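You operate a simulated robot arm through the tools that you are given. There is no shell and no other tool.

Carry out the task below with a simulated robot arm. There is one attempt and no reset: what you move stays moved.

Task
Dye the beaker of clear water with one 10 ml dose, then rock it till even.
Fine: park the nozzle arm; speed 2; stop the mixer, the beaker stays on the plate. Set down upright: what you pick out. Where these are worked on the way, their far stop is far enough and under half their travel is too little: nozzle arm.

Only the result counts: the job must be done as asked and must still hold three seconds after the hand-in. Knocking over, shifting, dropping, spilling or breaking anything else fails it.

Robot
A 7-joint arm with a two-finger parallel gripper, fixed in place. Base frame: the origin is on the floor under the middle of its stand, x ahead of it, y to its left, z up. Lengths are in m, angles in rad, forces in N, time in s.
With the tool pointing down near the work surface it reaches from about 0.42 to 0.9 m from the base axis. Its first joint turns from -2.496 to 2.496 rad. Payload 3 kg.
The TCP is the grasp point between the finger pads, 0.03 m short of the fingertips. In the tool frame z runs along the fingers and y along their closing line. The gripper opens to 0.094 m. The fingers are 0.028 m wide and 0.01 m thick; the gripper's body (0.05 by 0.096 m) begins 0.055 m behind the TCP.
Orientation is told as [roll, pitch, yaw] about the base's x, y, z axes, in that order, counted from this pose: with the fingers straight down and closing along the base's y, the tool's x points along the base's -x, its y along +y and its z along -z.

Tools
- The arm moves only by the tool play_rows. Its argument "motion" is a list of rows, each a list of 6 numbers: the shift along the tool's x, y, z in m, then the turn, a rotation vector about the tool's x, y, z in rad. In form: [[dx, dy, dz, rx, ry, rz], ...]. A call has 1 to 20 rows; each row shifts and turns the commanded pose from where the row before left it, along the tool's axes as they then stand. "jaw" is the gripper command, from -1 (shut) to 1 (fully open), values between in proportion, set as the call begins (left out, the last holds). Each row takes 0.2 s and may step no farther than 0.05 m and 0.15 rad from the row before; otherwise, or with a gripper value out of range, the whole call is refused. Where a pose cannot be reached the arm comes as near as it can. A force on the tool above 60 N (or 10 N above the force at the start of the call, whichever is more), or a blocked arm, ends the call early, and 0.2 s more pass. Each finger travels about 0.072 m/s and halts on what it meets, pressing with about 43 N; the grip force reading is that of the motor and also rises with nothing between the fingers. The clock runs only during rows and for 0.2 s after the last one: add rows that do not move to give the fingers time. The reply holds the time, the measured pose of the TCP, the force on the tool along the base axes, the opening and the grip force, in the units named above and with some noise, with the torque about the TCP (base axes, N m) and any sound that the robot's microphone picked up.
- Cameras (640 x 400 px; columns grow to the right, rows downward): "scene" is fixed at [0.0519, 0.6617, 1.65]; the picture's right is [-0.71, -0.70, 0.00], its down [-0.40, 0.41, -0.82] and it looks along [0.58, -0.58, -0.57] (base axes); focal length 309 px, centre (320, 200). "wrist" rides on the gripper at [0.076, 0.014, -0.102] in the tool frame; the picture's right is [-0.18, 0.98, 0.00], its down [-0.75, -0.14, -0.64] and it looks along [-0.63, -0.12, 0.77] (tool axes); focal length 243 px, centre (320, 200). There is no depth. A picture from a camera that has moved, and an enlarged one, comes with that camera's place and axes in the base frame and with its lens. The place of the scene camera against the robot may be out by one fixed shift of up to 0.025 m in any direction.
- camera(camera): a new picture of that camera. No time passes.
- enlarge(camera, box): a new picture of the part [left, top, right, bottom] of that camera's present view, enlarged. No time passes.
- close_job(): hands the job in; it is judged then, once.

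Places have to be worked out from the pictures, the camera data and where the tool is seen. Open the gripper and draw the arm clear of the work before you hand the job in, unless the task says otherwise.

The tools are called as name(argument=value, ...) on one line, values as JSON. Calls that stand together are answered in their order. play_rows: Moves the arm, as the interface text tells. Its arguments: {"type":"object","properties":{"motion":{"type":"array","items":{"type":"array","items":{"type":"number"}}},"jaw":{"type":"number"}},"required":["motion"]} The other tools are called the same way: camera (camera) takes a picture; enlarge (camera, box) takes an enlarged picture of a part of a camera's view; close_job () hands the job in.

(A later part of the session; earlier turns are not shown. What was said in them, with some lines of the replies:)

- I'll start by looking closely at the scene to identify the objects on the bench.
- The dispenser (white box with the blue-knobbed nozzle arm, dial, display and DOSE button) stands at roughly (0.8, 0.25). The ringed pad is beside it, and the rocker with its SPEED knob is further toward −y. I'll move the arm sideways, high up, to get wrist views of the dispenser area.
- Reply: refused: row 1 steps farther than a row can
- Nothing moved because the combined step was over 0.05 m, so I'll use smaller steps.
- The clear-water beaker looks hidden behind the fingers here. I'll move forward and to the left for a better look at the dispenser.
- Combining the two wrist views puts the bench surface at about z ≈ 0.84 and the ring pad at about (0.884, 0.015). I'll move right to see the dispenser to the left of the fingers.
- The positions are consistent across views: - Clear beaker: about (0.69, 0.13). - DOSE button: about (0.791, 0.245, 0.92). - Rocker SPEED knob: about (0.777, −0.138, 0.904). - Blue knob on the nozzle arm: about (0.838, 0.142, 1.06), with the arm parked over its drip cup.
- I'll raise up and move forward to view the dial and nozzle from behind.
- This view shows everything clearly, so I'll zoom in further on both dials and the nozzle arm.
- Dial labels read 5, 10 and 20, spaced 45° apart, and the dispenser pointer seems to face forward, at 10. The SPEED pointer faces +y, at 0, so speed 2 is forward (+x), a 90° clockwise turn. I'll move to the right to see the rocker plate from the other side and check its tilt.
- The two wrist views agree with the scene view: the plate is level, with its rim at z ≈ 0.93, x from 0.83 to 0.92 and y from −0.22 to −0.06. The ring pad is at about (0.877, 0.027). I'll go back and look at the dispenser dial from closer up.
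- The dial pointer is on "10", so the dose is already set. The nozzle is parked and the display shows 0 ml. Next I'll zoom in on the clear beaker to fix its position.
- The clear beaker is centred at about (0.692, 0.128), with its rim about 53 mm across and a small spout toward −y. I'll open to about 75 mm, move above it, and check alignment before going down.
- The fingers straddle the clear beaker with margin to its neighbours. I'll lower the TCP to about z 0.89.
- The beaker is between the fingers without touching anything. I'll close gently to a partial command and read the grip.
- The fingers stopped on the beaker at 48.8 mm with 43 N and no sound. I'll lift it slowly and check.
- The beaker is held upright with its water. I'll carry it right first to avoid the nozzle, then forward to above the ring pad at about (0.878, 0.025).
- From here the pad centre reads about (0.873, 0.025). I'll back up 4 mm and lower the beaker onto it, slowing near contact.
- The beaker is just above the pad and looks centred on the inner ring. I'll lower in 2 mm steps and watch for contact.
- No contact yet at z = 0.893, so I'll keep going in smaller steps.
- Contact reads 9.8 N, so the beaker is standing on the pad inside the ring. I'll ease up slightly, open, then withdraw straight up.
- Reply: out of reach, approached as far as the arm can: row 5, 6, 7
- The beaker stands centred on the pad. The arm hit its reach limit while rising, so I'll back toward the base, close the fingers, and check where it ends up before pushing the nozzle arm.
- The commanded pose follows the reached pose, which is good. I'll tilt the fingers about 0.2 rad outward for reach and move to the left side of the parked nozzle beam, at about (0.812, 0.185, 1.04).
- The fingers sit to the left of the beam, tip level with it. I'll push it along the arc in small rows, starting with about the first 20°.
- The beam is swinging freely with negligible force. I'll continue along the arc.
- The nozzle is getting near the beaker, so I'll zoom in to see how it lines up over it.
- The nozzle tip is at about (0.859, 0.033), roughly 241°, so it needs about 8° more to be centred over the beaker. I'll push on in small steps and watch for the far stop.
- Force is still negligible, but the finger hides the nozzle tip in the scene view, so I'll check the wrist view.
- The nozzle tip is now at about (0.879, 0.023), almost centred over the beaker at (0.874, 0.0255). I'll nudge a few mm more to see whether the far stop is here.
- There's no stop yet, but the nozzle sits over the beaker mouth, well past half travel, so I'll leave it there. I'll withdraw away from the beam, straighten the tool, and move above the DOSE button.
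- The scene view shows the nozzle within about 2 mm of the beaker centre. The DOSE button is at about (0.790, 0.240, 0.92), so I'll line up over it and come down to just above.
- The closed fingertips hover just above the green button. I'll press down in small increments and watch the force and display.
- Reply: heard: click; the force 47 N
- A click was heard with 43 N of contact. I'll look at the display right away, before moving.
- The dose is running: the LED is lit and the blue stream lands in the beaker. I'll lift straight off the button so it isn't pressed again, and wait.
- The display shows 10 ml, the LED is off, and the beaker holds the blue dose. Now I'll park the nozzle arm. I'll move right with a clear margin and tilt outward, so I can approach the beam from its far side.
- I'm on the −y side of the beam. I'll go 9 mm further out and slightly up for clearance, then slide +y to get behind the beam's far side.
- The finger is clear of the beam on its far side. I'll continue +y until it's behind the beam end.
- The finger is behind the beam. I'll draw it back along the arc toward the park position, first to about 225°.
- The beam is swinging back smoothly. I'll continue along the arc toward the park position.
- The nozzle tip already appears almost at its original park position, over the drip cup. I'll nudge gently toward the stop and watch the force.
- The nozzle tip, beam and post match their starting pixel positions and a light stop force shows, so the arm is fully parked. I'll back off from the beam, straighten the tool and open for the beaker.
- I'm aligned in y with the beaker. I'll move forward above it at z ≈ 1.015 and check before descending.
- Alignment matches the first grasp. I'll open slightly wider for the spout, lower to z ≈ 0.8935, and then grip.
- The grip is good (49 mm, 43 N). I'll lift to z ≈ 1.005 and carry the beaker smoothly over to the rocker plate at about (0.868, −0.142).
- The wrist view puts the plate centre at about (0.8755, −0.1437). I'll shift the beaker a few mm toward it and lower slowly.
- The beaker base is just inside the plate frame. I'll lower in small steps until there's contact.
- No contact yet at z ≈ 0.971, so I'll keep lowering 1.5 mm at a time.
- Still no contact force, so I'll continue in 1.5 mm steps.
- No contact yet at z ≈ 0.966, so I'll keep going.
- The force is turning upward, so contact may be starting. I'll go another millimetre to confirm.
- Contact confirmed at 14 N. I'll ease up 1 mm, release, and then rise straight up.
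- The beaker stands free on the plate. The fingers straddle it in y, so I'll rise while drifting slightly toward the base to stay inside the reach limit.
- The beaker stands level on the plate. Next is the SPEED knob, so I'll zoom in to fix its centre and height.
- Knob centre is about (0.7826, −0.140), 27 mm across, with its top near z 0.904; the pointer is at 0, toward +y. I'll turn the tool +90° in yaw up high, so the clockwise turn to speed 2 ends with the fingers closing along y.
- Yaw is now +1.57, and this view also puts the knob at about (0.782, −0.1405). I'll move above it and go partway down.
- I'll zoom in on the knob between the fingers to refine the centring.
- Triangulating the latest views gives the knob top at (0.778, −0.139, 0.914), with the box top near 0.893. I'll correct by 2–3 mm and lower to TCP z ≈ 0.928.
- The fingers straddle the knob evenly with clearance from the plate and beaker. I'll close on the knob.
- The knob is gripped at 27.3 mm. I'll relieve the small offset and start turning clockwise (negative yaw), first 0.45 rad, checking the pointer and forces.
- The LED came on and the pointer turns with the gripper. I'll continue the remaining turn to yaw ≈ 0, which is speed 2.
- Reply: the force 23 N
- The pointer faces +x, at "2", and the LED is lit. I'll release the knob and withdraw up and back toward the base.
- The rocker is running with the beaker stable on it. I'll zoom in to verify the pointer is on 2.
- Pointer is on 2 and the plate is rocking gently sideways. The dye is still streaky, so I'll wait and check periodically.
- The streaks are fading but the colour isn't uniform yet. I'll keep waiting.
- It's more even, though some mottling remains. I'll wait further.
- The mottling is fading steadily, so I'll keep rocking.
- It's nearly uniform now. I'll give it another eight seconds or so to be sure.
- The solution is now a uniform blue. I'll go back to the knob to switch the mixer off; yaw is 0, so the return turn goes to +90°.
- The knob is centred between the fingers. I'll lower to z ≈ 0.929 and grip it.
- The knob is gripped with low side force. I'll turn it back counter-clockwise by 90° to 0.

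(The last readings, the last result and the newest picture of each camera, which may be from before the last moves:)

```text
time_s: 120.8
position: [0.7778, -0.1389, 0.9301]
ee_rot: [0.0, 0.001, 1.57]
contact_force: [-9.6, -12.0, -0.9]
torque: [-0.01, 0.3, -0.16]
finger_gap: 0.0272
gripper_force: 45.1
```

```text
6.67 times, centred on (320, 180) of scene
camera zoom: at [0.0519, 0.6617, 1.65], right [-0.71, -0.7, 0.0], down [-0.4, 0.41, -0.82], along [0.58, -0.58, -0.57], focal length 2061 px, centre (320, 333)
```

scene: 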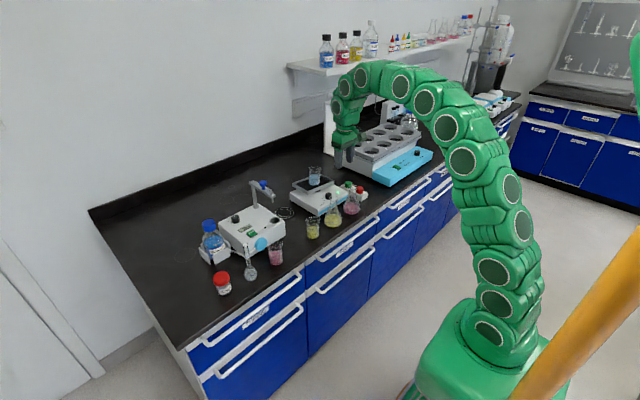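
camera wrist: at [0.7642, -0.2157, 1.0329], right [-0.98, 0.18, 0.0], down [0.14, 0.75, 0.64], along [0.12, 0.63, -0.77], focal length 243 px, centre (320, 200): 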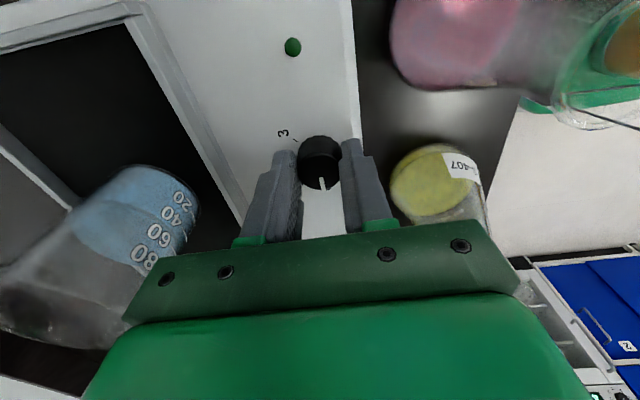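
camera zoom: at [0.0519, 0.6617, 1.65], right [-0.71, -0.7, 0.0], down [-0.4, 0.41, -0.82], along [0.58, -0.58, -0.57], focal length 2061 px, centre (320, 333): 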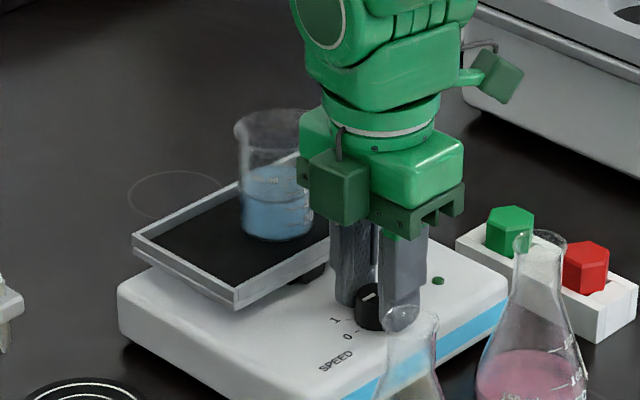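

The LED is off, so the mixer has stopped. I'll open the fingers and withdraw straight up, then back toward the base.

play_rows(motion=[[0, 0, 0, 0, 0, 0], [0, 0, 0, 0, 0, 0]], jaw=0.0)

play_rows(motion=[[0, 0, -0.02, 0, 0, 0], [0, 0, -0.03, 0, 0, 0], [0, 0.004, -0.04, 0, 0, 0], [0, 0.02, -0.04, 0, 0, 0], [0, 0.03, -0.035, 0, 0, 0], [0, 0.04, -0.02, 0, 0, 0], [0, 0.04, -0.02, 0, 0, 0], [0, 0, 0, 0, 0, 0]])

camera(camera="wrist")

enlarge(camera="scene", box=[285, 150, 365, 215])

camera(camera="scene")

```text
time_s: 121.4
position: [0.7791, -0.1382, 0.9298]
ee_rot: [0.0, -0.002, 1.574]
contact_force: [-0.3, -0.8, 0.4]
torque: [0.01, -0.04, -0.01]
finger_gap: 0.047
gripper_force: 0.1
```

```text
time_s: 123.2
position: [0.6441, -0.1376, 1.1336]
ee_rot: [-0.001, 0.001, 1.572]
contact_force: [-0.4, 0.0, 0.2]
torque: [0.01, 0.0, -0.01]
finger_gap: 0.0472
gripper_force: 0.0
```

```text
taken
camera wrist: at [0.6293, -0.2143, 1.2373], right [-0.98, 0.18, 0.0], down [0.14, 0.75, 0.64], along [0.12, 0.63, -0.77], focal length 243 px, centre (320, 200)
```

wrist: 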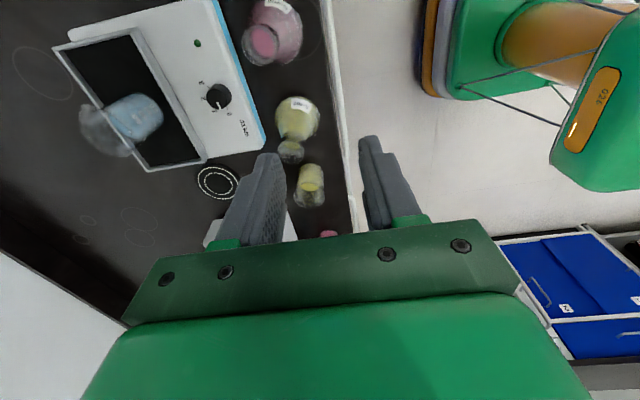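

```text
6.15 times, centred on (325, 182) of scene
camera zoom: at [0.0519, 0.6617, 1.65], right [-0.71, -0.7, 0.0], down [-0.4, 0.41, -0.82], along [0.58, -0.58, -0.57], focal length 1902 px, centre (289, 308)
```

zoom: 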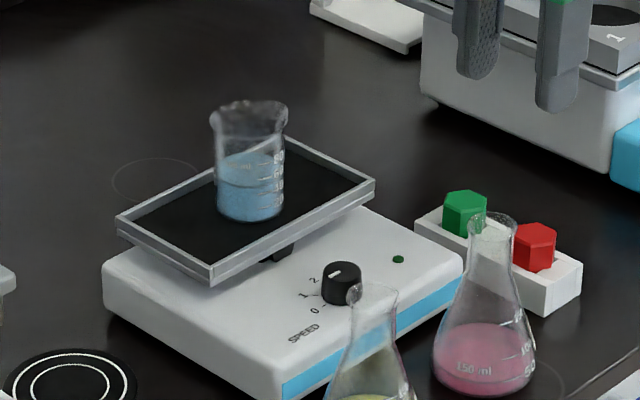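

```text
taken
```

scene: 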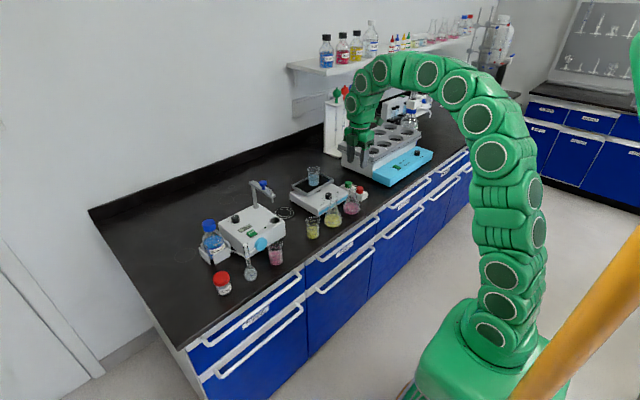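

The plate is level again, the LED is off, and the blue beaker is upright on the plate. I'll open the gripper fully, retract further, and do final checks of the knob, nozzle and other items.

play_rows(motion=[[0, 0.04, -0.02, 0, 0, 0], [0, 0.04, -0.02, 0, 0, 0], [0, 0.03, -0.02, 0, 0, 0], [0, 0, 0, 0, 0, 0], [0, 0, 0, 0, 0, 0]], jaw=1)

enlarge(camera="scene", box=[318, 185, 348, 210])

enlarge(camera="scene", box=[190, 160, 310, 300])

enlarge(camera="scene", box=[295, 155, 335, 190])

enlarge(camera="scene", box=[280, 150, 400, 250])

```text
time_s: 124.4
position: [0.5334, -0.1399, 1.1941]
ee_rot: [-0.001, -0.001, 1.57]
contact_force: [-0.8, 0.4, -0.5]
torque: [-0.02, 0.05, 0.02]
finger_gap: 0.0941
gripper_force: 0.0
```

```text
16.00 times, centred on (333, 198) of scene
camera zoom: at [0.0519, 0.6617, 1.65], right [-0.71, -0.7, 0.0], down [-0.4, 0.41, -0.82], along [0.58, -0.58, -0.57], focal length 4946 px, centre (112, 240)
```

zoom: 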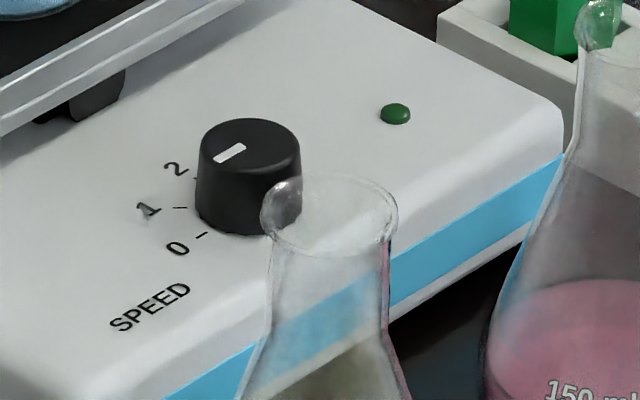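

```text
2.86 times, centred on (250, 230) of scene
camera zoom: at [0.0519, 0.6617, 1.65], right [-0.71, -0.7, 0.0], down [-0.4, 0.41, -0.82], along [0.58, -0.58, -0.57], focal length 883 px, centre (520, 114)
```

zoom: 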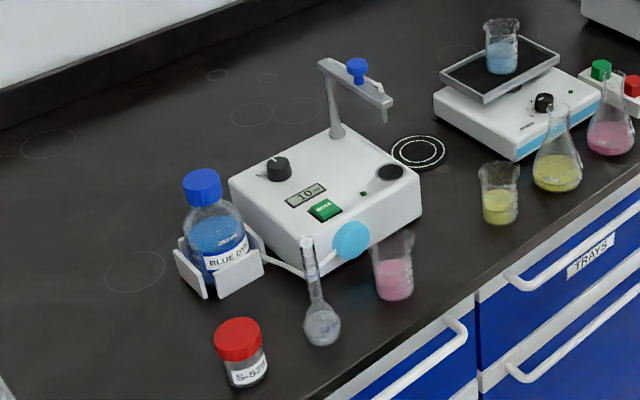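

```text
11.43 times, centred on (315, 172) of scene
camera zoom: at [0.0519, 0.6617, 1.65], right [-0.71, -0.7, 0.0], down [-0.4, 0.41, -0.82], along [0.58, -0.58, -0.57], focal length 3533 px, centre (377, 514)
```

zoom: 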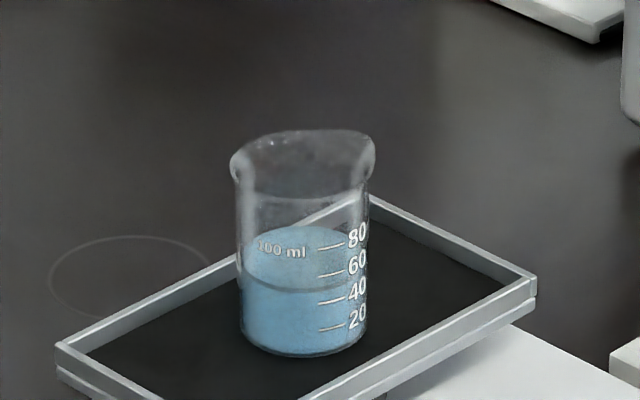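

```text
4.00 times, centred on (340, 200) of scene
camera zoom: at [0.0519, 0.6617, 1.65], right [-0.71, -0.7, 0.0], down [-0.4, 0.41, -0.82], along [0.58, -0.58, -0.57], focal length 1236 px, centre (240, 200)
```

zoom: 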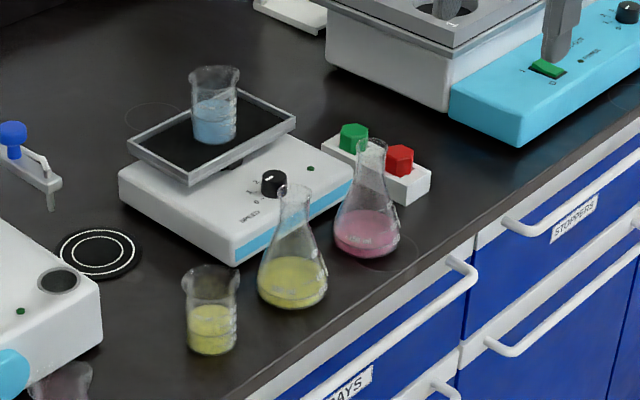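

All the final checks hold:
- **SPEED knob:** at 0 with the LED off.
- **Nozzle arm:** parked in its original position.
- **Dose:** the display shows 10 ml.
- **Beaker:** evenly blue and upright on the stopped plate.
- **Everything else:** in place, with the arm clear and the gripper open.

I'm handing in the job.

close_job()

```text
The job is handed in.
```

The beaker of clear water got one 10 ml dose of blue dye and was rocked at speed 2 until the colour looked even. I've handed the job in; the reply gave no verdict.

- **Dose:** the dial was already set to 10 ml. I pressed DOSE once, and the display read 10 ml afterwards.
- **Nozzle arm:** I swung it over the beaker for the dose, then pushed it back until it met its stop. It matches its starting position in the pictures.
- **Mixing:** about 40 seconds at speed 2, until no streaks showed. I then turned the knob back to 0 and the light went out.
- **Final state:** the beaker stands upright on the level, stopped plate. I saw nothing else moved or spilled, and the arm is clear with the gripper open.

I never felt the nozzle arm's far stop on the way out. I stopped pushing once the nozzle was centred over the beaker, and the dye stream landed inside it.
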